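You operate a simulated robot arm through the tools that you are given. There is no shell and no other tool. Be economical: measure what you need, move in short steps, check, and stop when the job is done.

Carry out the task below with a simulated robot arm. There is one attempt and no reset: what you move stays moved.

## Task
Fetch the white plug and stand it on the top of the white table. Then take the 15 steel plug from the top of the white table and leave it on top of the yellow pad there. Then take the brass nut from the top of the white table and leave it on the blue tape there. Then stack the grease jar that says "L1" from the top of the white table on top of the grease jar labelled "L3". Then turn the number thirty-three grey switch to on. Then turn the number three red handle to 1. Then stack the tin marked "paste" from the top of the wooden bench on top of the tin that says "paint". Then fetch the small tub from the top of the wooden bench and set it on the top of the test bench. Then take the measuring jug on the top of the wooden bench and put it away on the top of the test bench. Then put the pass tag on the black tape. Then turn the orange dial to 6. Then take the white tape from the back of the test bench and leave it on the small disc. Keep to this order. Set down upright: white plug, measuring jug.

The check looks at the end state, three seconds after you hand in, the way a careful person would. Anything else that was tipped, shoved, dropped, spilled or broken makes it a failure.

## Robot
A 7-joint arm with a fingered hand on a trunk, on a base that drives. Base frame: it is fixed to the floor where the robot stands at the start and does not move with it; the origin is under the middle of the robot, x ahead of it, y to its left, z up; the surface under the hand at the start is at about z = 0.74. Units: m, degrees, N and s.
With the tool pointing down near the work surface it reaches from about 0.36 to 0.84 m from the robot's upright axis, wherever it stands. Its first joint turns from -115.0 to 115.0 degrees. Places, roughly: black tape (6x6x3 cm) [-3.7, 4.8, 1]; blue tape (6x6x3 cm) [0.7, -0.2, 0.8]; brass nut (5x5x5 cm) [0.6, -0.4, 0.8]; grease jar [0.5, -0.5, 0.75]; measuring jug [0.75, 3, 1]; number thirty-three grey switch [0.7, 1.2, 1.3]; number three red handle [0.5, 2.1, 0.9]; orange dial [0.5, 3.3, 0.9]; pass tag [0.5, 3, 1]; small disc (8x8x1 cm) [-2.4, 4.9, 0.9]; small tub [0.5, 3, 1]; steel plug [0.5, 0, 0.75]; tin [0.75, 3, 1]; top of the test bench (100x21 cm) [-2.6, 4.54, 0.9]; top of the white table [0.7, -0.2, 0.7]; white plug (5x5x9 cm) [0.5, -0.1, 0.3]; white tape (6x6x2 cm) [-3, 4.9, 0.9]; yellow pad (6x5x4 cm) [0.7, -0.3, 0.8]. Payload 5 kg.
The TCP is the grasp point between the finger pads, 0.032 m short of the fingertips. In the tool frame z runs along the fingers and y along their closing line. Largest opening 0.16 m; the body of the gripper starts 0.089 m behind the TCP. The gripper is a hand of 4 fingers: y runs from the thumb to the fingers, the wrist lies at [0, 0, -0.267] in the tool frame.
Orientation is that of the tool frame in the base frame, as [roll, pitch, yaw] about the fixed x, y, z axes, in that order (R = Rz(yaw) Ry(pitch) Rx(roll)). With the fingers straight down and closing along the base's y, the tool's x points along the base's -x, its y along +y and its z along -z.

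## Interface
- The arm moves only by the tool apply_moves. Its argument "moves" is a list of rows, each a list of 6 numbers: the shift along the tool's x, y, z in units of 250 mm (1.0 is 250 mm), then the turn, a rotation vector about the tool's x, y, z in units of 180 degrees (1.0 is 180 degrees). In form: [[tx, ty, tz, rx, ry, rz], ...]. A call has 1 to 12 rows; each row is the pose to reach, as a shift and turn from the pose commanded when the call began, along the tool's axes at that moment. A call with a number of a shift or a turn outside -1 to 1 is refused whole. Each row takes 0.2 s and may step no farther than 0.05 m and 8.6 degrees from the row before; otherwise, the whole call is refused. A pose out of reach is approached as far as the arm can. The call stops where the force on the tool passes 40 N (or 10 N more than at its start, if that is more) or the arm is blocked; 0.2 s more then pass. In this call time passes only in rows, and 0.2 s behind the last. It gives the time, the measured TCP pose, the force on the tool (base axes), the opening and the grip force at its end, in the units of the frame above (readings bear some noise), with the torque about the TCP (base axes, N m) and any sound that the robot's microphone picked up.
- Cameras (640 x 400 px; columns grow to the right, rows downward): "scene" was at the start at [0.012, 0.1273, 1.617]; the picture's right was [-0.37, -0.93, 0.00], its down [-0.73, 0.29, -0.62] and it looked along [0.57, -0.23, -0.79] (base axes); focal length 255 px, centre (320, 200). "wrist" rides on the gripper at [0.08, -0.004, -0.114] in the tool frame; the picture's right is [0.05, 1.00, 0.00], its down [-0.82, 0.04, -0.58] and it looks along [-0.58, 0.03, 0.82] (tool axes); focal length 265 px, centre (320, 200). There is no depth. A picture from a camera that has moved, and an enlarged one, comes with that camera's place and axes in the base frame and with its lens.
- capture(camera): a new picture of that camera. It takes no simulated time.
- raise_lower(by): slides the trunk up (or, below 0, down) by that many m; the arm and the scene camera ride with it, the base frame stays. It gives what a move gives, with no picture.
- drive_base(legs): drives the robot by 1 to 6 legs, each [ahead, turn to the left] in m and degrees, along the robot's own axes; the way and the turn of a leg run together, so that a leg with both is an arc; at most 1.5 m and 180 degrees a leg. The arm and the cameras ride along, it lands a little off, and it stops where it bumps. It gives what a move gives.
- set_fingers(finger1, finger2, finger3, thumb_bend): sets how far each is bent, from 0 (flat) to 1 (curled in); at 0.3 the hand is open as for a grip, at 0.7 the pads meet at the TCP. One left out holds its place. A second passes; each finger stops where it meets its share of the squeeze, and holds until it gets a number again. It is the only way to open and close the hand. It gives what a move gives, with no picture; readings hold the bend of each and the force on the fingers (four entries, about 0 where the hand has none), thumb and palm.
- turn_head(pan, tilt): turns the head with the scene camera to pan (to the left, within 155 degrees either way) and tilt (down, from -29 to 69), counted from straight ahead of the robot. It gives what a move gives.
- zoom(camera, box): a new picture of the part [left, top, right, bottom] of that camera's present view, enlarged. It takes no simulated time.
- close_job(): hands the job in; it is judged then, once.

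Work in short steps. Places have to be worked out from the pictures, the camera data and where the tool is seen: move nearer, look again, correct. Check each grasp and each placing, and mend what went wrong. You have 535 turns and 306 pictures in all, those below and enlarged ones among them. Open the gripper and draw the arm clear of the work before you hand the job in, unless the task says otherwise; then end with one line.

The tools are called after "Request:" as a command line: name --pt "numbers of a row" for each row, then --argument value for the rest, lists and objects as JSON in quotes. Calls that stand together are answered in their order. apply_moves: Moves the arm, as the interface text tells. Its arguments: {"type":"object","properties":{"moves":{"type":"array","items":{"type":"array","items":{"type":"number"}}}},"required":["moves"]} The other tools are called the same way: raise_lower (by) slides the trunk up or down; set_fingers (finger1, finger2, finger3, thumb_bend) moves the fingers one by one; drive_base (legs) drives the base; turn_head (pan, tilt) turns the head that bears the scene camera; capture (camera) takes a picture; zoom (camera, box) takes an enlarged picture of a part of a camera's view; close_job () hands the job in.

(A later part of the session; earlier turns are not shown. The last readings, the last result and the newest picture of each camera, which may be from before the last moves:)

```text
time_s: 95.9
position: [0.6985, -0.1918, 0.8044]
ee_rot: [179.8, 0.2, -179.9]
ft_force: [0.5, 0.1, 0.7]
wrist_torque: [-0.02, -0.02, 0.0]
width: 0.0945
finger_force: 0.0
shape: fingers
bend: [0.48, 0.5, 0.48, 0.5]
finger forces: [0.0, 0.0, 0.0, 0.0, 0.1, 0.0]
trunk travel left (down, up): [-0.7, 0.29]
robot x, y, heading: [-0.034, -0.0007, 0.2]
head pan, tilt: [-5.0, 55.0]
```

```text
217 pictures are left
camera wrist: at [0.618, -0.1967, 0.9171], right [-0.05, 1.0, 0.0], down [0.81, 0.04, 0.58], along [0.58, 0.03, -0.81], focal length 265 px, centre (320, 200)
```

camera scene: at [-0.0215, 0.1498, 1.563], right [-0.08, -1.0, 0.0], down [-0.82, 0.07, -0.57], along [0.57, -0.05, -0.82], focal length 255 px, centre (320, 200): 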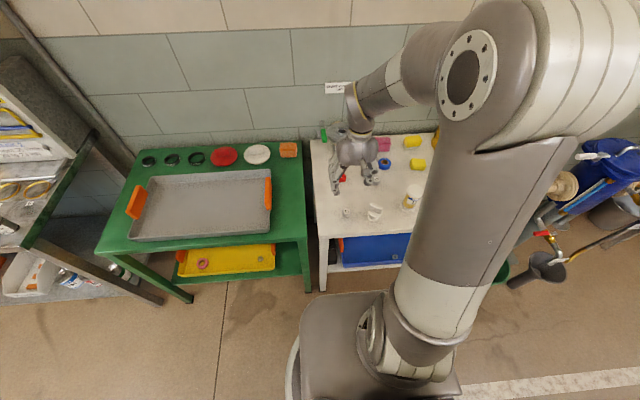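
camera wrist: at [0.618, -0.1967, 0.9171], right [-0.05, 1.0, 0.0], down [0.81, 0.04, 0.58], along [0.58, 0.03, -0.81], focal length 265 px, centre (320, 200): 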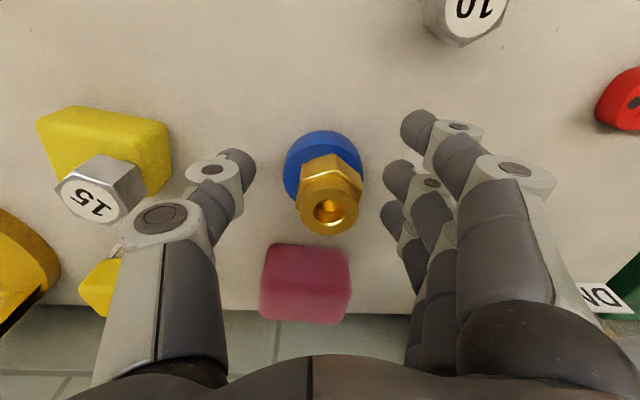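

The nut sits on the tape. I raise the hand, tuck it in, and shift the robot 0.2 m to the right so both grease jars are in reach.

Request:
apply_moves --pt "0 0 -0.1 0 0 0" --pt "0 0 -0.28 0 0 0" --pt "0 0 -0.46 0 0 0" --pt "0.1 0 -0.6 0 0 0" --pt "0.25 0 -0.7 0 0 0" --pt "0.4 0 -0.8 0 0 0" --pt "0.55 0 -0.9 0 0 0"

Request:
drive_base --legs '[[0, 30], [-0.4, 0], [0, -30], [0.35, 0]]'

Request:
capture --camera "scene"

Request:
capture --camera "wrist"

```text
time_s: 97.5
position: [0.5562, -0.1911, 1.0286]
ee_rot: [179.9, 0.3, -179.9]
ft_force: [-0.5, -0.1, -1.1]
wrist_torque: [-0.04, 0.0, 0.03]
width: 0.0945
finger_force: 0.1
shape: fingers
bend: [0.48, 0.5, 0.48, 0.5]
finger forces: [0.0, 0.0, 0.0, 0.1, 0.1, 0.0]
trunk travel left (down, up): [-0.7, 0.29]
robot x, y, heading: [-0.0345, 0.001, 0.4]
head pan, tilt: [-5.0, 55.0]
```

```text
time_s: 104.8
position: [0.5622, -0.4078, 1.0267]
ee_rot: [179.8, 0.1, 178.6]
ft_force: [0.5, -0.3, 0.4]
wrist_torque: [0.01, 0.02, 0.01]
width: 0.0943
finger_force: 0.0
shape: fingers
bend: [0.48, 0.5, 0.48, 0.5]
finger forces: [0.0, 0.0, 0.0, 0.0, 0.0, 0.0]
trunk travel left (down, up): [-0.7, 0.29]
robot x, y, heading: [-0.0272, -0.2011, -1.0]
head pan, tilt: [-5.0, 55.0]
```

```text
216 pictures are left
camera scene: at [-0.0087, -0.0526, 1.5629], right [-0.11, -0.99, 0.0], down [-0.81, 0.09, -0.57], along [0.57, -0.06, -0.82], focal length 255 px, centre (320, 200)
```

scene: 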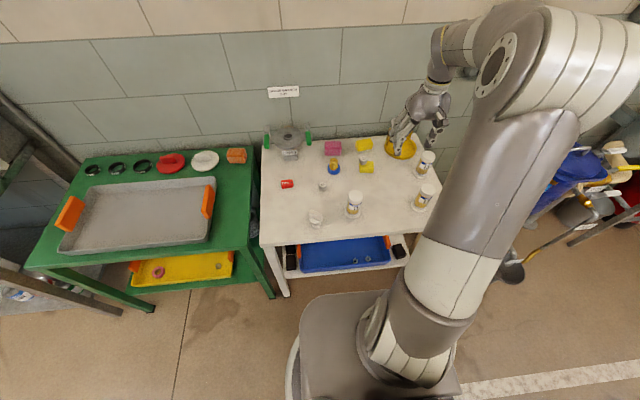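

```text
215 pictures are left
camera wrist: at [0.4827, -0.4112, 1.141], right [-0.03, 1.0, 0.0], down [0.81, 0.02, 0.58], along [0.58, 0.02, -0.82], focal length 265 px, centre (320, 200)
```

wrist: 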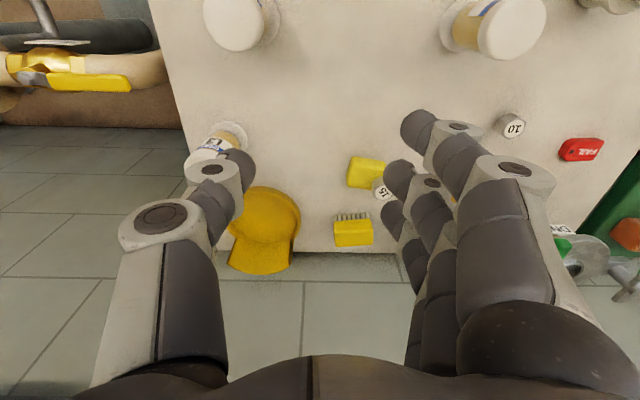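

Request:
zoom --camera "scene" --box '[290, 130, 450, 230]'

```text
4.00 times, centred on (370, 180) of scene
camera zoom: at [-0.0087, -0.0526, 1.5629], right [-0.11, -0.99, 0.0], down [-0.81, 0.09, -0.57], along [0.57, -0.06, -0.82], focal length 1020 px, centre (120, 280)
```

zoom: 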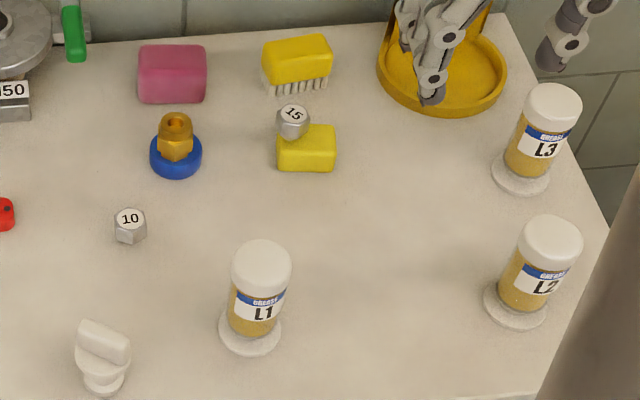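

All items look fine. L1 stands at about (0.486, -0.226), top z≈0.865; L3 at about (0.64, -0.537). I move above L1.

Request:
apply_moves --pt "0.064 0.144 0.05 0 0 0" --pt "0.128 0.288 0.1 0 0 0" --pt "0.192 0.432 0.15 0 0 0" --pt "0.256 0.576 0.2 0 0 0" --pt "0.322 0.72 0.28 0 0 0"

Request:
capture --camera "wrist"

Request:
zoom --camera "scene" --box '[300, 150, 428, 230]'

```text
time_s: 106.0
position: [0.4854, -0.2253, 0.9573]
ee_rot: [179.9, 0.1, 178.7]
ft_force: [-1.2, 0.5, 0.3]
wrist_torque: [0.01, 0.0, 0.0]
width: 0.0948
finger_force: 0.1
shape: fingers
bend: [0.48, 0.5, 0.48, 0.5]
finger forces: [0.0, 0.0, 0.1, 0.0, 0.0, 0.0]
trunk travel left (down, up): [-0.7, 0.29]
robot x, y, heading: [-0.0251, -0.1993, -1.1]
head pan, tilt: [-5.0, 55.0]
```

```text
213 pictures are left
camera wrist: at [0.4058, -0.2295, 1.0717], right [-0.03, 1.0, 0.0], down [0.81, 0.02, 0.58], along [0.58, 0.02, -0.81], focal length 265 px, centre (320, 200)
```

wrist: 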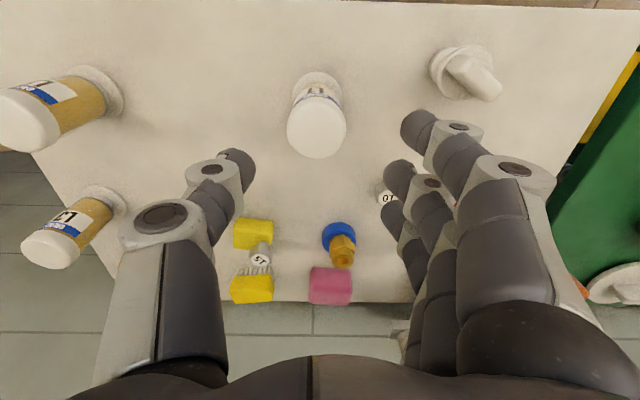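

```text
5.00 times, centred on (364, 190) of scene
camera zoom: at [-0.0094, -0.052, 1.5629], right [-0.11, -0.99, 0.0], down [-0.81, 0.09, -0.57], along [0.57, -0.06, -0.82], focal length 1275 px, centre (100, 250)
```

zoom: 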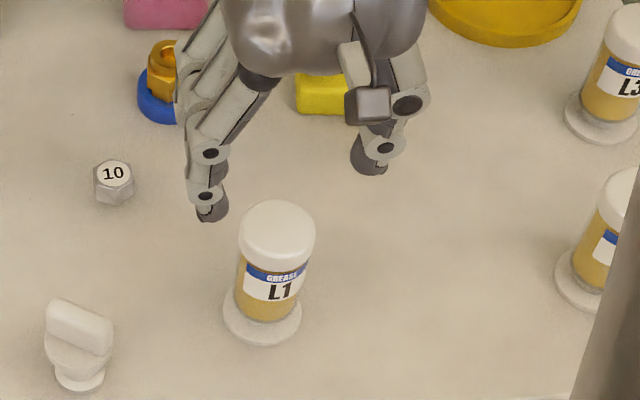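

L1 refined to (0.481, -0.226) with its top at about 0.87. I descend around it to z 0.812.

Request:
apply_moves --pt "0.018 0 0.17 0 0 0" --pt "0.018 0 0.34 0 0 0" --pt "0.018 0 0.48 0 0 0" --pt "0.018 0 0.58 0 0 0"

Request:
capture --camera "wrist"

```text
time_s: 107.0
position: [0.4817, -0.2248, 0.8114]
ee_rot: [179.9, 0.1, 178.8]
ft_force: [-0.9, -0.5, 0.6]
wrist_torque: [-0.02, 0.02, 0.02]
width: 0.0948
finger_force: 0.0
shape: fingers
bend: [0.48, 0.5, 0.48, 0.5]
finger forces: [0.1, 0.0, 0.0, 0.1, 0.0, 0.1]
trunk travel left (down, up): [-0.7, 0.29]
robot x, y, heading: [-0.0266, -0.2026, -1.2]
head pan, tilt: [-5.0, 55.0]
```

```text
211 pictures are left
camera wrist: at [0.4023, -0.2281, 0.9255], right [-0.03, 1.0, 0.0], down [0.81, 0.02, 0.58], along [0.58, 0.02, -0.81], focal length 265 px, centre (320, 200)
```

wrist: 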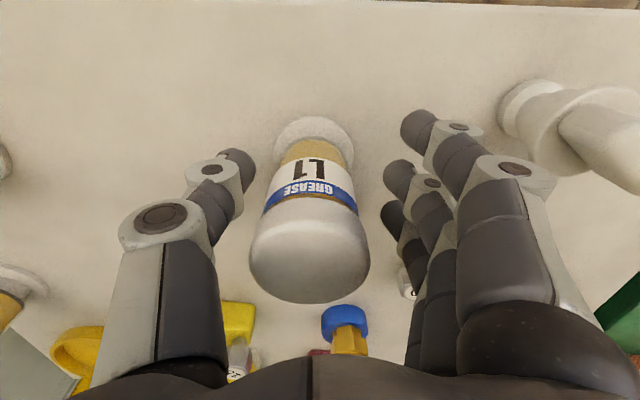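

The jar is centred. I close thumb and middle finger on its body.

Request:
set_fingers --finger2 0.72 --thumb_bend 0.72

Request:
capture --camera "wrist"

```text
time_s: 108.0
position: [0.4802, -0.2231, 0.8119]
ee_rot: [179.9, 0.1, 178.8]
ft_force: [-0.1, -1.0, 2.4]
wrist_torque: [0.03, -0.05, -0.03]
width: 0.0704
finger_force: 13.0
shape: fingers
bend: [0.48, 0.58, 0.48, 0.67]
finger forces: [0.1, 13.2, 0.0, 0.1, 13.6, 0.0]
trunk travel left (down, up): [-0.7, 0.29]
robot x, y, heading: [-0.0266, -0.1983, -1.1]
head pan, tilt: [-5.0, 55.0]
```

```text
210 pictures are left
camera wrist: at [0.4021, -0.2283, 0.9261], right [-0.03, 1.0, 0.0], down [0.81, 0.02, 0.58], along [0.58, 0.02, -0.81], focal length 265 px, centre (320, 200)
```

wrist: 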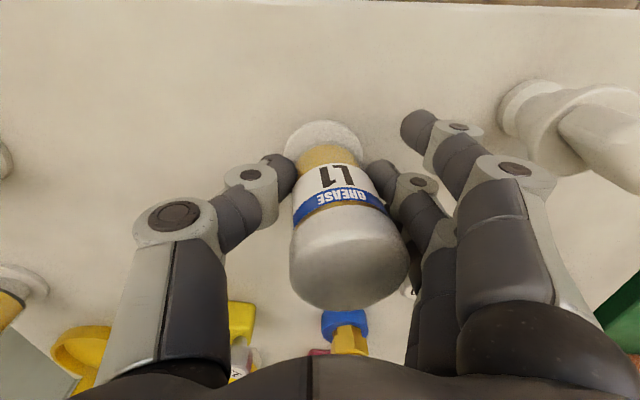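

Held with 13 N, leaning about 3° at most. I lift and check.

Request:
apply_moves --pt "0 0 -0.06 0 0 0" --pt "0 0 -0.24 0 0 0" --pt "0 0 -0.42 0 0 0" --pt "0 0 -0.6 0 0 0" --pt "0 0 -0.78 0 0 0"

Request:
capture --camera "wrist"

Request:
zoom --camera "scene" --box '[300, 120, 460, 220]'

```text
time_s: 109.2
position: [0.4802, -0.2252, 1.007]
ee_rot: [179.8, 0.3, 178.7]
ft_force: [0.4, 0.2, -1.3]
wrist_torque: [-0.06, 0.03, 0.02]
width: 0.0697
finger_force: 13.0
shape: fingers
bend: [0.48, 0.57, 0.48, 0.67]
finger forces: [0.1, 13.6, 0.1, 0.0, 12.5, 0.1]
trunk travel left (down, up): [-0.7, 0.29]
robot x, y, heading: [-0.0231, -0.2001, -0.9]
head pan, tilt: [-5.0, 55.0]
```

```text
209 pictures are left
camera wrist: at [0.4004, -0.2284, 1.1208], right [-0.03, 1.0, 0.0], down [0.81, 0.02, 0.58], along [0.58, 0.02, -0.81], focal length 265 px, centre (320, 200)
```

wrist: 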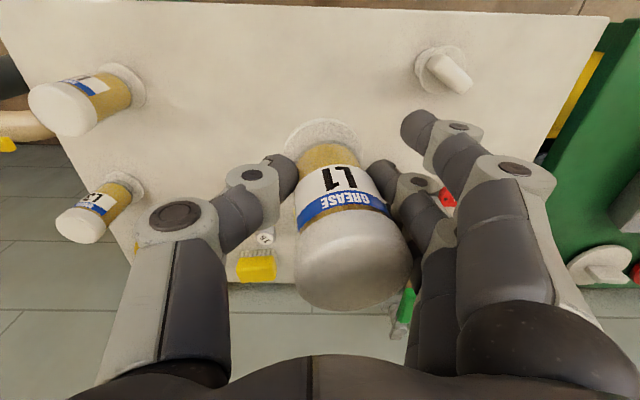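

```text
4.00 times, centred on (380, 170) of scene
camera zoom: at [-0.0099, -0.0523, 1.5628], right [-0.11, -0.99, 0.0], down [-0.81, 0.09, -0.57], along [0.57, -0.06, -0.82], focal length 1020 px, centre (80, 320)
```

zoom: 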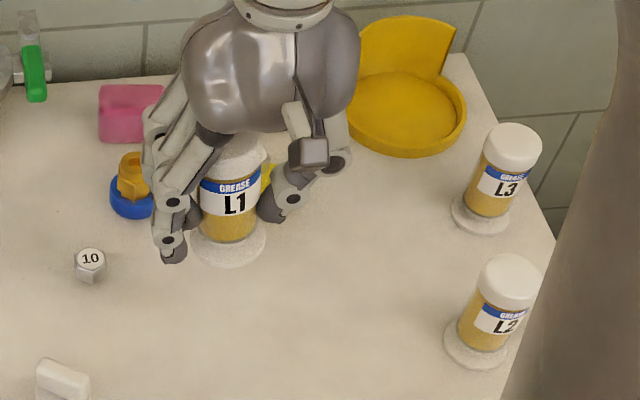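

The jar hangs upright. I carry it toward L3, staying well above, and stop short to measure.

Request:
apply_moves --pt "-0.057 -0.149 0 0 0 0" --pt "-0.113 -0.297 0 0 0 0" --pt "-0.17 -0.446 0 0 0 0" --pt "-0.227 -0.595 0 0 0 0" --pt "-0.283 -0.743 0 0 0 0" --pt "-0.34 -0.892 0 0 0 0"

Request:
capture --camera "wrist"

Request:
zoom --camera "scene" --box '[340, 110, 500, 210]'

```text
time_s: 110.6
position: [0.5609, -0.4505, 1.0074]
ee_rot: [179.8, 0.1, 178.7]
ft_force: [0.0, 0.3, -1.8]
wrist_torque: [-0.01, 0.05, 0.04]
width: 0.0693
finger_force: 12.7
shape: fingers
bend: [0.48, 0.57, 0.48, 0.67]
finger forces: [0.0, 13.3, 0.0, 0.0, 12.3, 0.1]
trunk travel left (down, up): [-0.7, 0.29]
robot x, y, heading: [-0.0271, -0.2011, -1.2]
head pan, tilt: [-5.0, 55.0]
```

```text
207 pictures are left
camera wrist: at [0.482, -0.4549, 1.1215], right [-0.03, 1.0, 0.0], down [0.81, 0.02, 0.58], along [0.58, 0.02, -0.82], focal length 265 px, centre (320, 200)
```

wrist: 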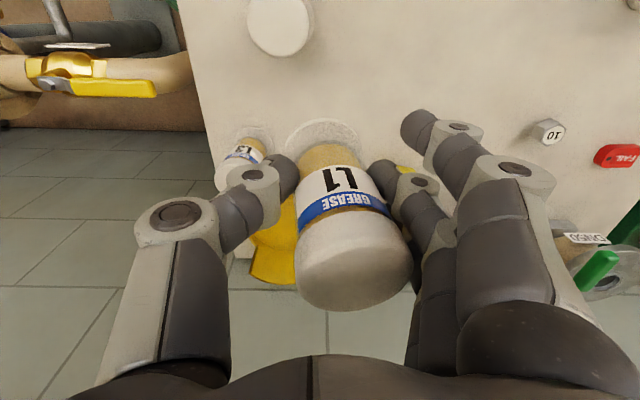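

```text
4.00 times, centred on (420, 160) of scene
camera zoom: at [-0.0088, -0.0536, 1.563], right [-0.11, -0.99, 0.0], down [-0.81, 0.09, -0.57], along [0.57, -0.06, -0.82], focal length 1020 px, centre (-80, 360)
```

zoom: 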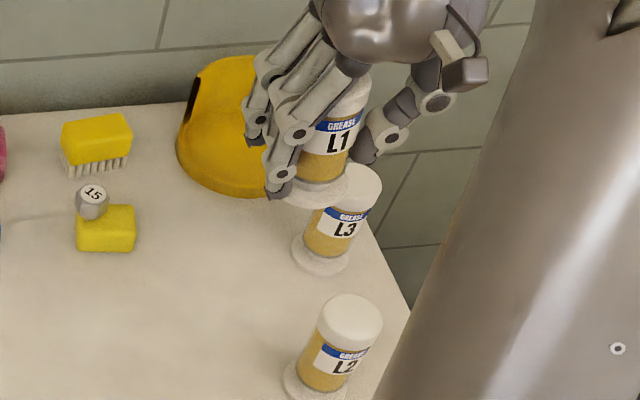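

L3 refined to (0.644, -0.543), top ≈0.85. I move L1 over it and compare the alignment in the head view.

Request:
apply_moves --pt "-0.1 -0.12 0 0 0 0" --pt "-0.2 -0.24 0 0 0 0" --pt "-0.308 -0.367 0 0 0 0"

Request:
zoom --camera "scene" --box '[370, 90, 498, 170]'

Request:
capture --camera "wrist"

```text
time_s: 111.4
position: [0.6349, -0.5463, 1.0062]
ee_rot: [179.8, 0.1, 178.7]
ft_force: [-0.3, -1.0, -1.1]
wrist_torque: [0.01, 0.04, 0.02]
width: 0.0691
finger_force: 12.9
shape: fingers
bend: [0.48, 0.57, 0.48, 0.67]
finger forces: [0.1, 13.4, 0.1, 0.1, 12.4, 0.0]
trunk travel left (down, up): [-0.7, 0.29]
robot x, y, heading: [-0.0265, -0.2012, -0.9]
head pan, tilt: [-5.0, 55.0]
```

```text
5.00 times, centred on (434, 130) of scene
camera zoom: at [-0.0085, -0.0536, 1.563], right [-0.11, -0.99, 0.0], down [-0.81, 0.09, -0.57], along [0.57, -0.06, -0.82], focal length 1275 px, centre (-250, 550)
```

zoom: 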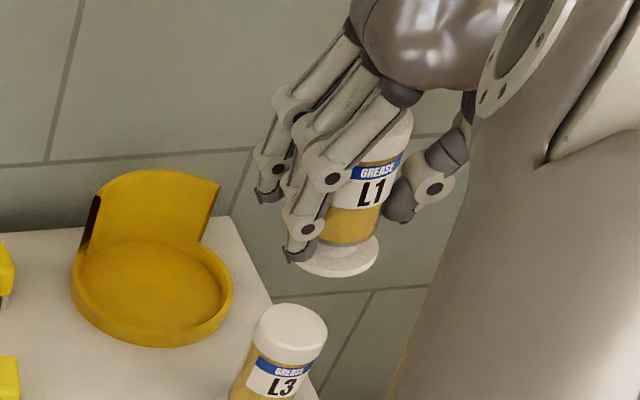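

```text
204 pictures are left
camera wrist: at [0.5545, -0.5487, 1.12], right [-0.03, 1.0, 0.0], down [0.82, 0.02, 0.58], along [0.58, 0.02, -0.82], focal length 265 px, centre (320, 200)
```

wrist: 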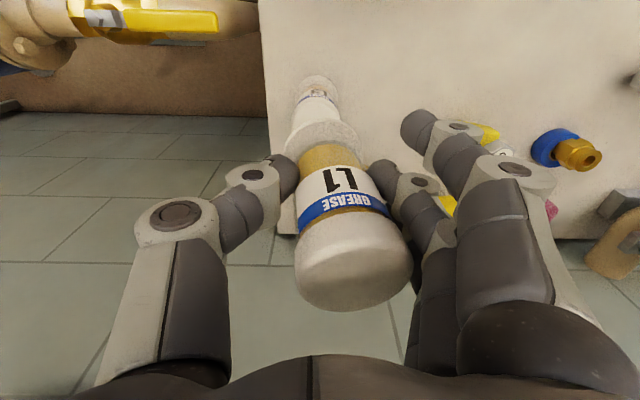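

y is aligned; x is about 6 mm short. I correct and descend to z 0.95 for a direct comparison.

Request:
apply_moves --pt "-0.024 0 0.08 0 0 0" --pt "-0.024 0 0.16 0 0 0" --pt "-0.024 0 0.22 0 0 0"

Request:
zoom --camera "scene" --box '[390, 100, 486, 160]'

Request:
zoom --camera "wrist" --box '[240, 60, 400, 160]'

```text
time_s: 112.2
position: [0.642, -0.5435, 0.9524]
ee_rot: [179.8, 0.1, 178.7]
ft_force: [0.5, 0.5, -0.4]
wrist_torque: [-0.01, 0.02, 0.0]
width: 0.0691
finger_force: 12.9
shape: fingers
bend: [0.48, 0.57, 0.48, 0.67]
finger forces: [0.0, 13.3, 0.0, 0.0, 12.3, 0.0]
trunk travel left (down, up): [-0.7, 0.29]
robot x, y, heading: [-0.0274, -0.2021, -0.9]
head pan, tilt: [-5.0, 55.0]
```

```text
6.67 times, centred on (438, 130) of scene
camera zoom: at [-0.009, -0.0528, 1.563], right [-0.11, -0.99, 0.0], down [-0.81, 0.09, -0.57], along [0.57, -0.06, -0.82], focal length 1700 px, centre (-467, 667)
```

zoom: 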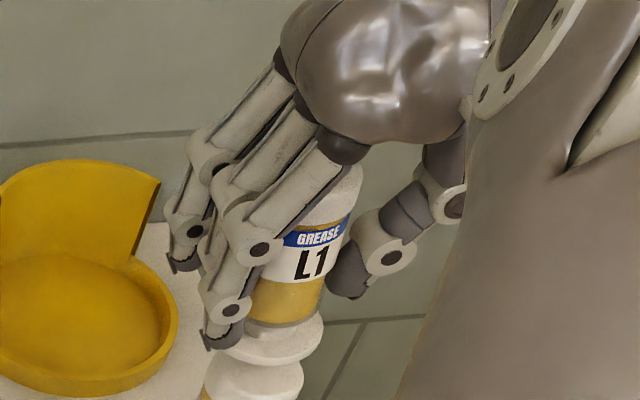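

```text
4.00 times, centred on (320, 110) of wrist
camera zoom: at [0.5626, -0.5464, 1.0659], right [-0.03, 1.0, 0.0], down [0.81, 0.02, 0.58], along [0.58, 0.02, -0.81], focal length 1062 px, centre (320, 560)
```

zoom: 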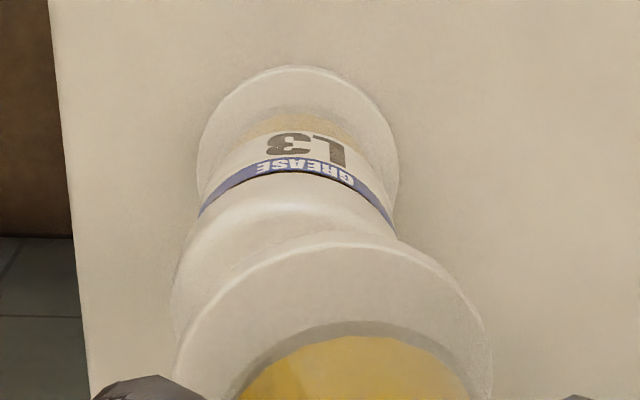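

Alignment is within a few millimetres; I shift y by -4 mm and lower gently to contact.

Request:
apply_moves --pt "0 -0.016 0.03 0 0 0" --pt "0 -0.016 0.06 0 0 0"

Request:
apply_moves --pt "0 0 0.01 0 0 0" --pt "0 0 0.02 0 0 0"

Request:
zoom --camera "scene" --box '[390, 110, 486, 170]'

Request:
zoom --camera "wrist" --box '[240, 60, 400, 160]'

```text
time_s: 112.8
position: [0.6414, -0.5471, 0.9369]
ee_rot: [179.9, 0.2, 178.7]
ft_force: [0.6, 0.9, -1.7]
wrist_torque: [-0.01, -0.01, 0.02]
width: 0.0692
finger_force: 13.1
shape: fingers
bend: [0.48, 0.57, 0.48, 0.67]
finger forces: [0.0, 13.4, 0.0, 0.0, 12.3, 0.0]
trunk travel left (down, up): [-0.7, 0.29]
robot x, y, heading: [-0.0251, -0.202, -1.0]
head pan, tilt: [-5.0, 55.0]
```

```text
time_s: 113.4
position: [0.6431, -0.5474, 0.9335]
ee_rot: [179.8, 0.1, 178.7]
ft_force: [-0.4, 0.3, -0.9]
wrist_torque: [-0.06, 0.04, 0.0]
width: 0.0694
finger_force: 12.8
shape: fingers
bend: [0.48, 0.57, 0.48, 0.67]
finger forces: [0.0, 13.5, 0.1, 0.0, 12.2, 0.1]
trunk travel left (down, up): [-0.7, 0.29]
robot x, y, heading: [-0.027, -0.197, -0.8]
head pan, tilt: [-5.0, 55.0]
```

```text
6.67 times, centred on (438, 140) of scene
camera zoom: at [-0.0092, -0.0528, 1.5629], right [-0.11, -0.99, 0.0], down [-0.81, 0.09, -0.57], along [0.57, -0.06, -0.82], focal length 1700 px, centre (-467, 600)
```

zoom: 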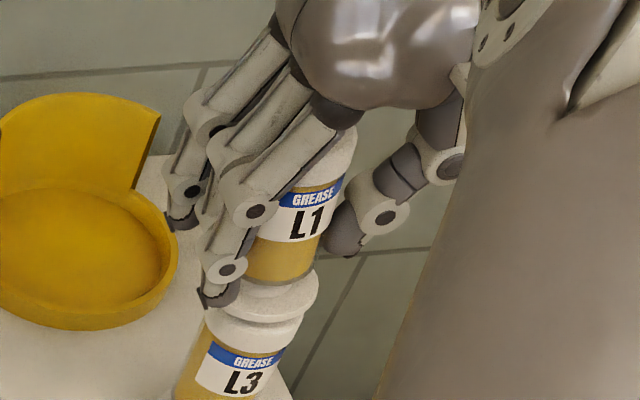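

```text
4.00 times, centred on (320, 110) of wrist
camera zoom: at [0.5627, -0.5513, 1.0465], right [-0.03, 1.0, 0.0], down [0.81, 0.02, 0.58], along [0.58, 0.02, -0.81], focal length 1062 px, centre (320, 560)
```

zoom: 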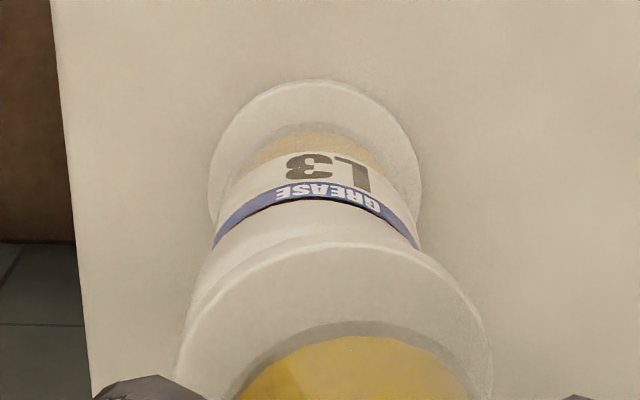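

Both views suggest L1 is about 8 mm too far in +x. I correct this and go down to contact.

Request:
apply_moves --pt "0.03 0 0 0 0 0"

Request:
apply_moves --pt "0 0 0.008 0 0 0" --pt "0 0 0.014 0 0 0"

Request:
apply_moves --pt "0 0 0.006 0 0 0" --pt "0 0 0.012 0 0 0"

Request:
apply_moves --pt "0 0 0.006 0 0 0" --pt "0 0 0.012 0 0 0"

```text
time_s: 113.8
position: [0.6337, -0.5474, 0.9316]
ee_rot: [179.8, 0.2, 178.7]
ft_force: [-0.1, 0.3, -2.4]
wrist_torque: [-0.02, -0.02, 0.0]
width: 0.0693
finger_force: 12.7
shape: fingers
bend: [0.48, 0.57, 0.48, 0.67]
finger forces: [0.0, 13.4, 0.1, 0.0, 12.3, 0.0]
trunk travel left (down, up): [-0.7, 0.29]
robot x, y, heading: [-0.0274, -0.2004, -1.1]
head pan, tilt: [-5.0, 55.0]
```

```text
time_s: 114.4
position: [0.6348, -0.5484, 0.9286]
ee_rot: [179.7, 0.2, 178.7]
ft_force: [0.3, -0.1, -2.1]
wrist_torque: [-0.01, 0.05, 0.0]
width: 0.0693
finger_force: 12.7
shape: fingers
bend: [0.48, 0.57, 0.48, 0.67]
finger forces: [0.0, 13.4, 0.1, 0.1, 12.3, 0.0]
trunk travel left (down, up): [-0.7, 0.29]
robot x, y, heading: [-0.0269, -0.2039, -1.0]
head pan, tilt: [-5.0, 55.0]
```

```text
time_s: 115.0
position: [0.6341, -0.5477, 0.9257]
ee_rot: [179.9, 0.1, 178.6]
ft_force: [0.0, 0.6, -1.5]
wrist_torque: [-0.02, -0.01, 0.0]
width: 0.0692
finger_force: 12.7
shape: fingers
bend: [0.48, 0.57, 0.48, 0.67]
finger forces: [0.0, 13.5, 0.0, 0.0, 12.3, 0.1]
trunk travel left (down, up): [-0.7, 0.29]
robot x, y, heading: [-0.0301, -0.1994, -1.0]
head pan, tilt: [-5.0, 55.0]
```

```text
time_s: 115.6
position: [0.6337, -0.5481, 0.9229]
ee_rot: [179.9, 0.3, 178.6]
ft_force: [-1.7, 0.2, 5.1]
wrist_torque: [0.17, -0.01, 0.02]
width: 0.0691
finger_force: 13.2
shape: fingers
bend: [0.48, 0.57, 0.48, 0.67]
finger forces: [0.0, 13.6, 0.0, 0.0, 13.1, 0.0]
trunk travel left (down, up): [-0.7, 0.29]
robot x, y, heading: [-0.0296, -0.2017, -0.9]
head pan, tilt: [-5.0, 55.0]
```

Contact begins. I check the alignment in both views before releasing.

Request:
zoom --camera "scene" --box '[400, 100, 480, 170]'

Request:
zoom --camera "wrist" --box '[240, 60, 400, 160]'

```text
5.71 times, centred on (440, 135) of scene
camera zoom: at [-0.01, -0.0524, 1.563], right [-0.11, -0.99, 0.0], down [-0.81, 0.09, -0.57], along [0.57, -0.06, -0.82], focal length 1457 px, centre (-366, 571)
```

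zoom: 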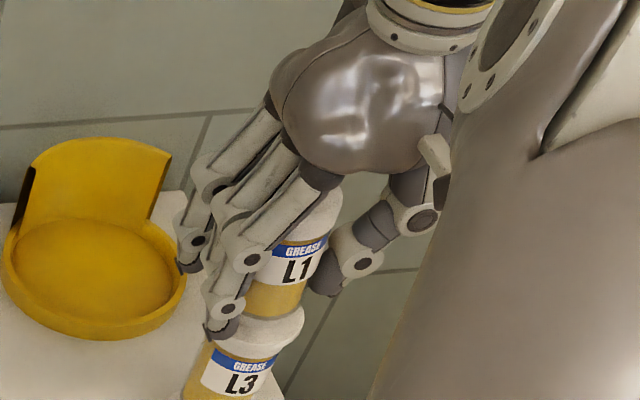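

```text
4.00 times, centred on (320, 110) of wrist
camera zoom: at [0.5547, -0.5513, 1.0371], right [-0.03, 1.0, 0.0], down [0.81, 0.02, 0.58], along [0.58, 0.02, -0.81], focal length 1062 px, centre (320, 560)
```

zoom: 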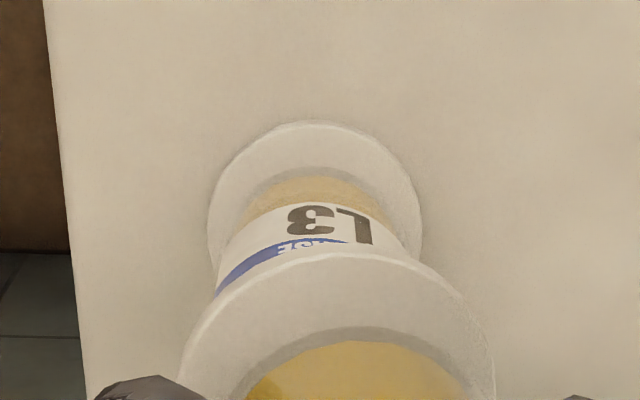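

The bases now line up within about 2 mm. I press 2 mm more and release.

Request:
apply_moves --pt "0 0 0.005 0 0 0" --pt "0 0 0.009 0 0 0"

Request:
set_fingers --finger2 0.5 --thumb_bend 0.5

Request:
capture --camera "wrist"

Request:
zoom --camera "scene" --box '[400, 100, 480, 170]'

```text
time_s: 116.2
position: [0.635, -0.5481, 0.9215]
ee_rot: [179.9, 0.4, 178.7]
ft_force: [-1.2, -0.7, 11.2]
wrist_torque: [0.23, -0.02, 0.04]
width: 0.0692
finger_force: 14.4
shape: fingers
bend: [0.48, 0.58, 0.48, 0.67]
finger forces: [0.0, 13.9, 0.0, 0.0, 14.6, 0.0]
trunk travel left (down, up): [-0.7, 0.29]
robot x, y, heading: [-0.0247, -0.1981, -1.0]
head pan, tilt: [-5.0, 55.0]
```

```text
time_s: 117.2
position: [0.6342, -0.5464, 0.9204]
ee_rot: [179.8, 0.2, 178.7]
ft_force: [-0.1, 0.5, -0.8]
wrist_torque: [0.0, -0.02, 0.03]
width: 0.0948
finger_force: 0.0
shape: fingers
bend: [0.48, 0.5, 0.48, 0.5]
finger forces: [0.0, 0.0, 0.0, 0.0, 0.0, 0.0]
trunk travel left (down, up): [-0.7, 0.29]
robot x, y, heading: [-0.0261, -0.2024, -0.9]
head pan, tilt: [-5.0, 55.0]
```

```text
197 pictures are left
camera wrist: at [0.5552, -0.551, 1.0343], right [-0.03, 1.0, 0.0], down [0.81, 0.02, 0.58], along [0.58, 0.02, -0.81], focal length 265 px, centre (320, 200)
```

wrist: 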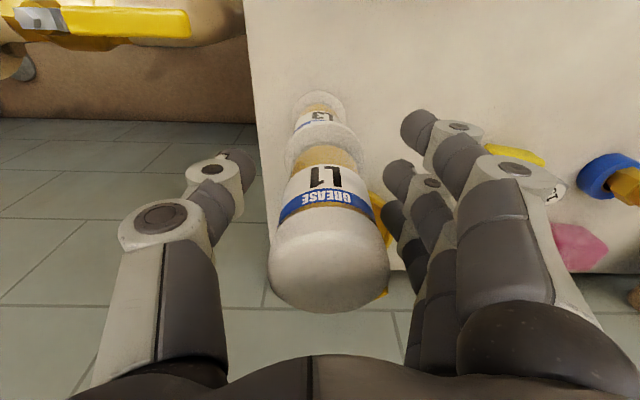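

```text
5.71 times, centred on (440, 135) of scene
camera zoom: at [-0.0094, -0.0527, 1.5629], right [-0.11, -0.99, 0.0], down [-0.81, 0.09, -0.57], along [0.57, -0.06, -0.82], focal length 1457 px, centre (-366, 571)
```

zoom: 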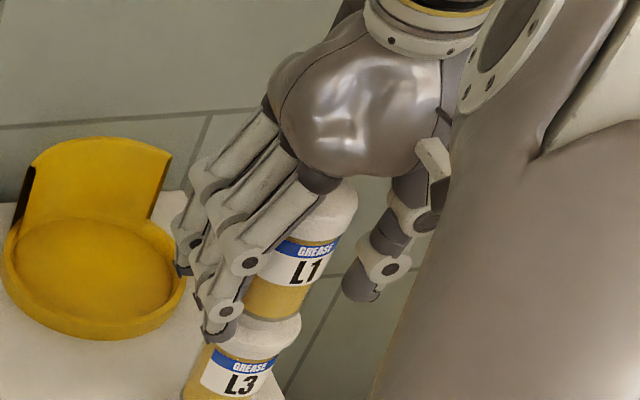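

L1 stands straight on L3. I rise straight up with the trunk and check.

Request:
raise_lower --by 0.22

Request:
turn_head --pan -20 --tilt 50

Request:
capture --camera "scene"

```text
time_s: 119.5
position: [0.6346, -0.5465, 1.1408]
ee_rot: [179.7, 0.1, 178.7]
ft_force: [0.7, -0.5, 0.2]
wrist_torque: [0.02, 0.02, 0.01]
width: 0.0944
finger_force: 0.0
shape: fingers
bend: [0.48, 0.5, 0.48, 0.5]
finger forces: [0.1, 0.0, 0.1, 0.1, 0.1, 0.0]
trunk travel left (down, up): [-0.92, 0.07]
robot x, y, heading: [-0.0268, -0.2003, -1.0]
head pan, tilt: [-5.0, 55.0]
```

```text
time_s: 120.3
position: [0.6357, -0.5472, 1.1398]
ee_rot: [179.9, 0.2, 178.7]
ft_force: [0.0, 0.7, -1.0]
wrist_torque: [-0.01, 0.0, 0.0]
width: 0.0948
finger_force: 0.0
shape: fingers
bend: [0.48, 0.5, 0.48, 0.5]
finger forces: [0.1, 0.1, 0.0, 0.0, 0.1, 0.0]
trunk travel left (down, up): [-0.92, 0.07]
robot x, y, heading: [-0.0252, -0.1992, -0.9]
head pan, tilt: [-20.0, 50.0]
```

```text
195 pictures are left
camera scene: at [-0.0092, -0.0727, 1.7894], right [-0.36, -0.93, 0.0], down [-0.71, 0.28, -0.64], along [0.6, -0.23, -0.77], focal length 255 px, centre (320, 200)
```

scene: 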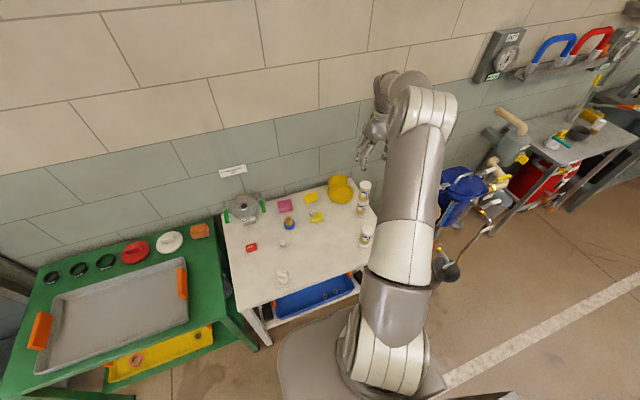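

The stack is good. I tuck the arm in, back away from the table and drive over toward the switch panel at y≈1.2.

Request:
apply_moves --pt "0.117 0.124 0 0 0 0" --pt "0.234 0.249 0 0 0 0" --pt "0.351 0.373 0 0 0 0" --pt "0.469 0.497 0 0 0 0" --pt "0.586 0.621 0 0 0 0" --pt "0.703 0.746 0 0 0 0" --pt "0.82 0.87 0 0 0 0"

Request:
drive_base --legs '[[-0.35, 0], [0, 90], [1.4, 0], [0, -90]]'

Request:
turn_head --pan 0 --tilt 25

Request:
capture --camera "scene"

```text
time_s: 121.9
position: [0.4324, -0.3233, 1.141]
ee_rot: [179.9, 0.2, 178.6]
ft_force: [-0.3, 0.0, -0.3]
wrist_torque: [-0.03, -0.07, 0.02]
width: 0.0948
finger_force: 0.0
shape: fingers
bend: [0.48, 0.5, 0.48, 0.5]
finger forces: [0.0, 0.1, 0.0, 0.0, 0.0, 0.0]
trunk travel left (down, up): [-0.92, 0.07]
robot x, y, heading: [-0.0242, -0.2, -0.9]
head pan, tilt: [-20.0, 50.0]
```

```text
time_s: 138.4
position: [0.0862, 1.0821, 1.1409]
ee_rot: [179.8, 0.2, 179.3]
ft_force: [0.3, -0.2, 0.8]
wrist_torque: [0.05, -0.01, -0.03]
width: 0.0947
finger_force: 0.0
shape: fingers
bend: [0.48, 0.5, 0.48, 0.5]
finger forces: [0.1, 0.0, 0.0, 0.0, 0.1, 0.1]
trunk travel left (down, up): [-0.92, 0.07]
robot x, y, heading: [-0.3729, 1.204, -0.4]
head pan, tilt: [-20.0, 50.0]
```

```text
time_s: 139.3
position: [0.087, 1.0823, 1.1406]
ee_rot: [179.9, 0.2, 179.3]
ft_force: [0.8, 0.3, -0.2]
wrist_torque: [0.0, 0.01, 0.0]
width: 0.0946
finger_force: 0.1
shape: fingers
bend: [0.48, 0.5, 0.48, 0.5]
finger forces: [0.1, 0.0, 0.0, 0.0, 0.1, 0.1]
trunk travel left (down, up): [-0.92, 0.07]
robot x, y, heading: [-0.3742, 1.203, -0.4]
head pan, tilt: [0.0, 25.0]
```

```text
194 pictures are left
camera scene: at [-0.3387, 1.3565, 1.8269], right [-0.01, -1.0, 0.0], down [-0.42, 0.0, -0.91], along [0.91, -0.01, -0.42], focal length 255 px, centre (320, 200)
```

scene: 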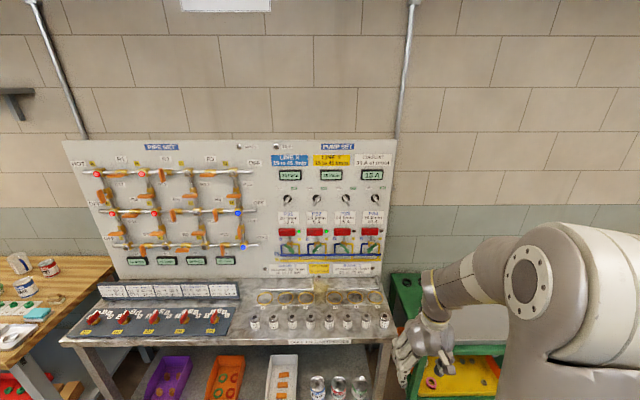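

Request:
zoom --camera "scene" --box '[265, 145, 393, 280]'

Request:
zoom --camera "scene" --box '[60, 270, 250, 360]'

```text
2.96 times, centred on (329, 212) of scene
camera zoom: at [-0.3387, 1.3565, 1.8269], right [-0.01, -1.0, 0.0], down [-0.42, 0.0, -0.91], along [0.91, -0.01, -0.42], focal length 756 px, centre (293, 163)
```

zoom: 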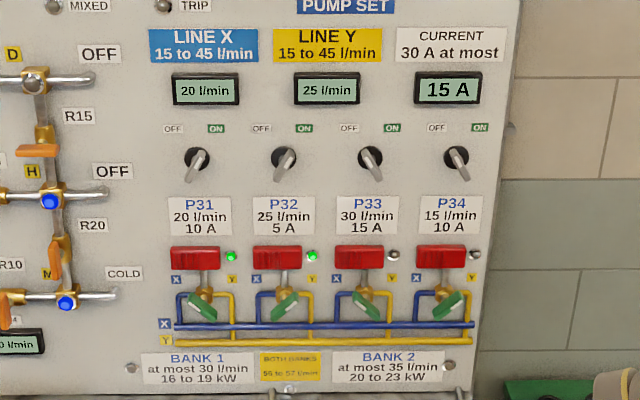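

```text
3.37 times, centred on (155, 315) of scene
camera zoom: at [-0.3387, 1.3565, 1.8269], right [-0.01, -1.0, 0.0], down [-0.42, 0.0, -0.91], along [0.91, -0.01, -0.42], focal length 859 px, centre (876, -187)
```

zoom: 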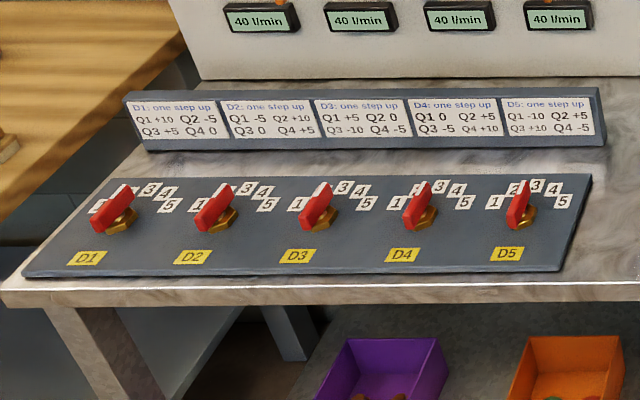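

Number 33's grey knob is P33's, at about (0.7, 1.229, 1.357), and it is off; P31 and P32 are on with the tail pointing down-left. I drive a bit closer and bring the hand to horizontal, pointing at the panel.

Request:
drive_base --legs '[[0.12, 0]]'

Request:
apply_moves --pt "-0.09 0.054 -0.072 0 -0.045 0" --pt "-0.18 0.108 -0.144 0 -0.09 0" --pt "-0.27 0.162 -0.216 0 -0.135 0" --pt "-0.36 0.216 -0.288 0 -0.18 0" --pt "-0.45 0.27 -0.36 0 -0.225 0" --pt "-0.54 0.324 -0.432 0 -0.27 0" --pt "-0.63 0.378 -0.504 0 -0.315 0" --pt "-0.72 0.432 -0.576 0 -0.36 0" --pt "-0.81 0.486 -0.648 0 -0.405 0" --pt "-0.9 0.54 -0.72 0 -0.45 0" --pt "-0.96 0.6 -0.8 0 -0.497 0"

Request:
capture --camera "wrist"

Request:
capture --camera "scene"

```text
time_s: 140.6
position: [0.2095, 1.0799, 1.1408]
ee_rot: [179.7, 0.0, 179.3]
ft_force: [0.4, -0.2, -0.4]
wrist_torque: [-0.01, 0.1, -0.03]
width: 0.0945
finger_force: 0.1
shape: fingers
bend: [0.48, 0.5, 0.48, 0.5]
finger forces: [0.0, 0.0, 0.1, 0.0, 0.0, 0.0]
trunk travel left (down, up): [-0.92, 0.07]
robot x, y, heading: [-0.2531, 1.2016, -0.3]
head pan, tilt: [0.0, 25.0]
```

```text
time_s: 142.9
position: [0.4506, 1.2302, 1.3394]
ee_rot: [154.3, 89.8, 153.5]
ft_force: [-0.1, 0.0, 0.4]
wrist_torque: [-0.03, -0.02, 0.0]
width: 0.0951
finger_force: 0.0
shape: fingers
bend: [0.48, 0.5, 0.48, 0.5]
finger forces: [0.0, 0.0, 0.0, 0.0, 0.0, 0.0]
out of reach, approached as far as the arm can: row 5, 6
trunk travel left (down, up): [-0.92, 0.07]
robot x, y, heading: [-0.2518, 1.2007, -0.4]
head pan, tilt: [0.0, 25.0]
```

```text
191 pictures are left
camera wrist: at [0.3374, 1.2261, 1.2608], right [0.01, 1.0, -0.05], down [-0.57, 0.05, 0.82], along [0.82, 0.02, 0.57], focal length 265 px, centre (320, 200)
```

wrist: 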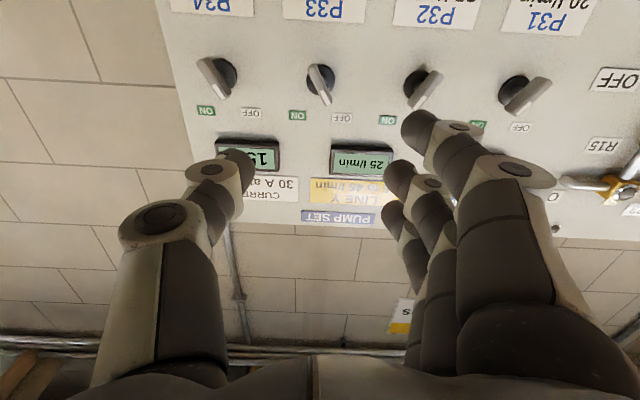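

```text
190 pictures are left
camera scene: at [-0.2165, 1.3568, 1.8268], right [-0.01, -1.0, 0.0], down [-0.42, 0.0, -0.91], along [0.91, -0.01, -0.42], focal length 255 px, centre (320, 200)
```

scene: 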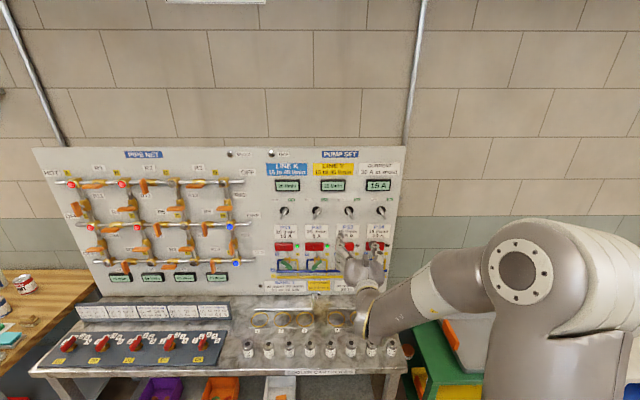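

The hand is horizontal now. I zoom on the knobs to read the lever angles.

Request:
zoom --camera "wrist" --box '[180, 40, 560, 140]'

Request:
zoom --camera "wrist" --box '[270, 50, 382, 120]'

```text
1.68 times, centred on (370, 90) of wrist
camera zoom: at [0.3374, 1.2261, 1.2608], right [0.01, 1.0, -0.05], down [-0.57, 0.05, 0.82], along [0.82, 0.02, 0.57], focal length 447 px, centre (236, 385)
```

zoom: 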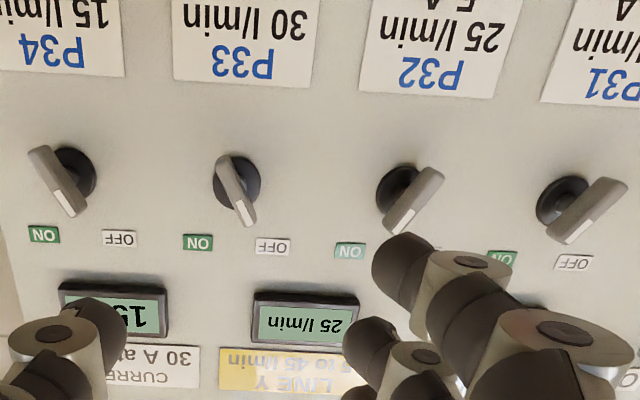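

```text
5.71 times, centred on (326, 85) of wrist
camera zoom: at [0.3374, 1.2261, 1.2608], right [0.01, 1.0, -0.05], down [-0.57, 0.05, 0.82], along [0.82, 0.02, 0.57], focal length 1517 px, centre (286, 857)
```

zoom: 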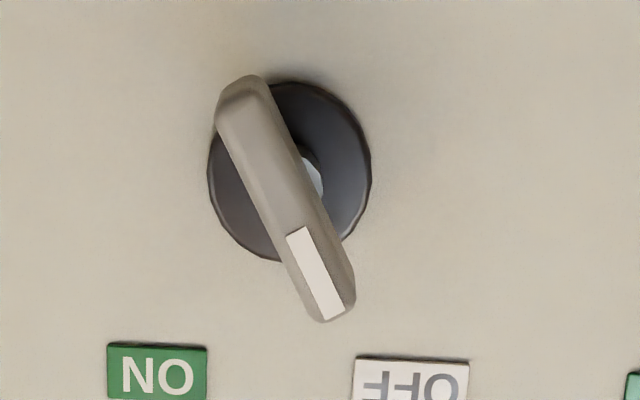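

P33's bar points to OFF: its top leans to +y by about 20°. The bar centre is (0.738, 1.225, 1.339). I turn the hand -20° to align the finger row with the bar and move in to x≈0.66.

Request:
apply_moves --pt "0 -0.004 0.17 0 0 -0.022" --pt "0 -0.008 0.34 0 0 -0.044" --pt "0 -0.012 0.51 0 0 -0.067" --pt "0 -0.016 0.68 0 0 -0.089" --pt "0 -0.02 0.84 0 0 -0.111"

Request:
capture --camera "wrist"

Request:
zoom --camera "scene" --box '[270, 170, 430, 290]'

```text
time_s: 144.2
position: [0.662, 1.2229, 1.338]
ee_rot: [-91.4, 70.0, -92.0]
ft_force: [0.2, 0.0, -0.3]
wrist_torque: [-0.04, 0.02, 0.0]
width: 0.0952
finger_force: 0.0
shape: fingers
bend: [0.48, 0.5, 0.48, 0.5]
finger forces: [0.0, 0.0, 0.1, 0.1, 0.0, 0.1]
trunk travel left (down, up): [-0.92, 0.07]
robot x, y, heading: [-0.2567, 1.1989, -0.9]
head pan, tilt: [0.0, 25.0]
```

```text
187 pictures are left
camera wrist: at [0.5476, 1.1925, 1.2654], right [0.01, 0.92, -0.39], down [-0.57, 0.32, 0.76], along [0.82, 0.22, 0.52], focal length 265 px, centre (320, 200)
```

wrist: 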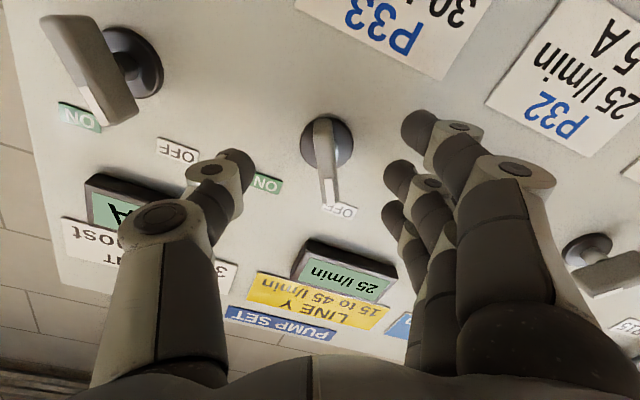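

```text
3.33 times, centred on (350, 230) of scene
camera zoom: at [-0.2154, 1.3565, 1.8268], right [-0.01, -1.0, 0.0], down [-0.42, 0.0, -0.91], along [0.91, -0.01, -0.42], focal length 850 px, centre (220, 100)
```

zoom: 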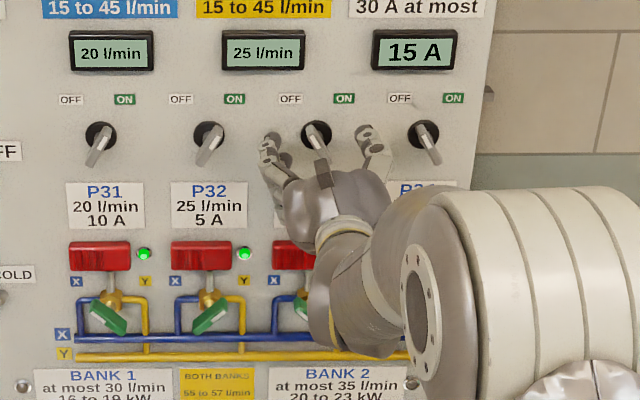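

The bar is aligned with the finger row. I move in 6 cm so the fingers straddle it.

Request:
apply_moves --pt "-0.01 0.006 0.12 0 0 0" --pt "-0.022 0.013 0.2 0 0 0" --pt "-0.022 0.013 0.25 0 0 0"

Request:
capture --camera "wrist"

```text
time_s: 144.7
position: [0.6916, 1.2256, 1.3413]
ee_rot: [-91.2, 70.1, -91.7]
ft_force: [-17.9, 1.1, 3.8]
wrist_torque: [0.29, -0.21, 1.03]
width: 0.0954
finger_force: 8.9
shape: fingers
bend: [0.48, 0.51, 0.49, 0.5]
finger forces: [0.0, 7.9, 9.8, 0.1, 0.0, 0.0]
trunk travel left (down, up): [-0.92, 0.07]
robot x, y, heading: [-0.2526, 1.198, -0.7]
head pan, tilt: [0.0, 25.0]
stopped in row 2: the force on the tool passed its limit at 114 N (the readings are from after the stop); the commanded pose is now the measured one
```

```text
185 pictures are left
camera wrist: at [0.5784, 1.1946, 1.2686], right [0.0, 0.92, -0.39], down [-0.57, 0.32, 0.76], along [0.82, 0.22, 0.53], focal length 265 px, centre (320, 200)
```

wrist: 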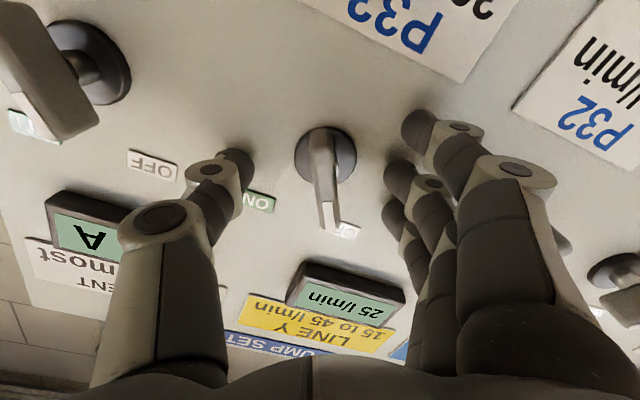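

The fingers touched the panel at x≈0.725, so the knob is nearer than I judged; its axis is about (0.72, 1.224, 1.330). I back off 7 mm, lower 11 mm and then close all fingers on the bar.

Request:
apply_moves --pt "0.0 0.0 -0.028 0 0 0" --pt "0.044 0.008 -0.028 0 0 0"

Request:
set_fingers --finger1 0.72 --finger2 0.72 --finger3 0.72 --thumb_bend 0.72

Request:
capture --camera "wrist"

```text
time_s: 145.2
position: [0.6871, 1.2221, 1.3277]
ee_rot: [-91.8, 70.0, -92.3]
ft_force: [0.2, 0.1, -1.1]
wrist_torque: [-0.03, -0.01, 0.0]
width: 0.0957
finger_force: 0.1
shape: fingers
bend: [0.48, 0.5, 0.48, 0.5]
finger forces: [0.1, 0.0, 0.0, 0.0, 0.0, 0.1]
trunk travel left (down, up): [-0.92, 0.07]
robot x, y, heading: [-0.2516, 1.2002, -0.8]
head pan, tilt: [0.0, 25.0]
```

```text
time_s: 146.2
position: [0.6855, 1.223, 1.3289]
ee_rot: [-91.6, 70.0, -92.0]
ft_force: [3.8, 3.9, 1.0]
wrist_torque: [-0.07, 0.04, 0.06]
width: 0.0225
finger_force: 8.7
shape: fingers
bend: [0.72, 0.7, 0.7, 0.69]
finger forces: [0.0, 6.4, 3.8, 0.0, 6.5, 0.1]
trunk travel left (down, up): [-0.92, 0.07]
robot x, y, heading: [-0.2511, 1.2005, -0.6]
head pan, tilt: [0.0, 25.0]
```

```text
184 pictures are left
camera wrist: at [0.5722, 1.1926, 1.256], right [0.0, 0.92, -0.39], down [-0.57, 0.32, 0.76], along [0.82, 0.22, 0.52], focal length 265 px, centre (320, 200)
```

wrist: 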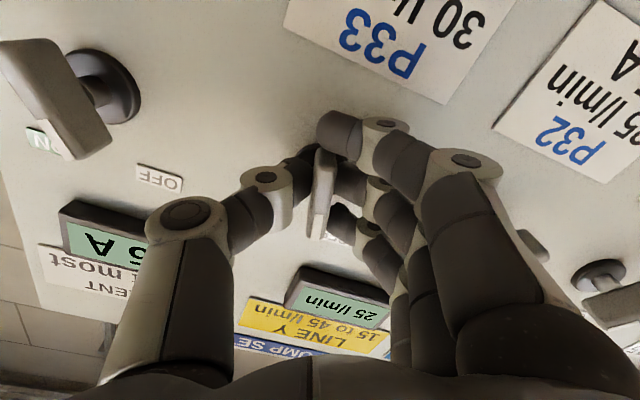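

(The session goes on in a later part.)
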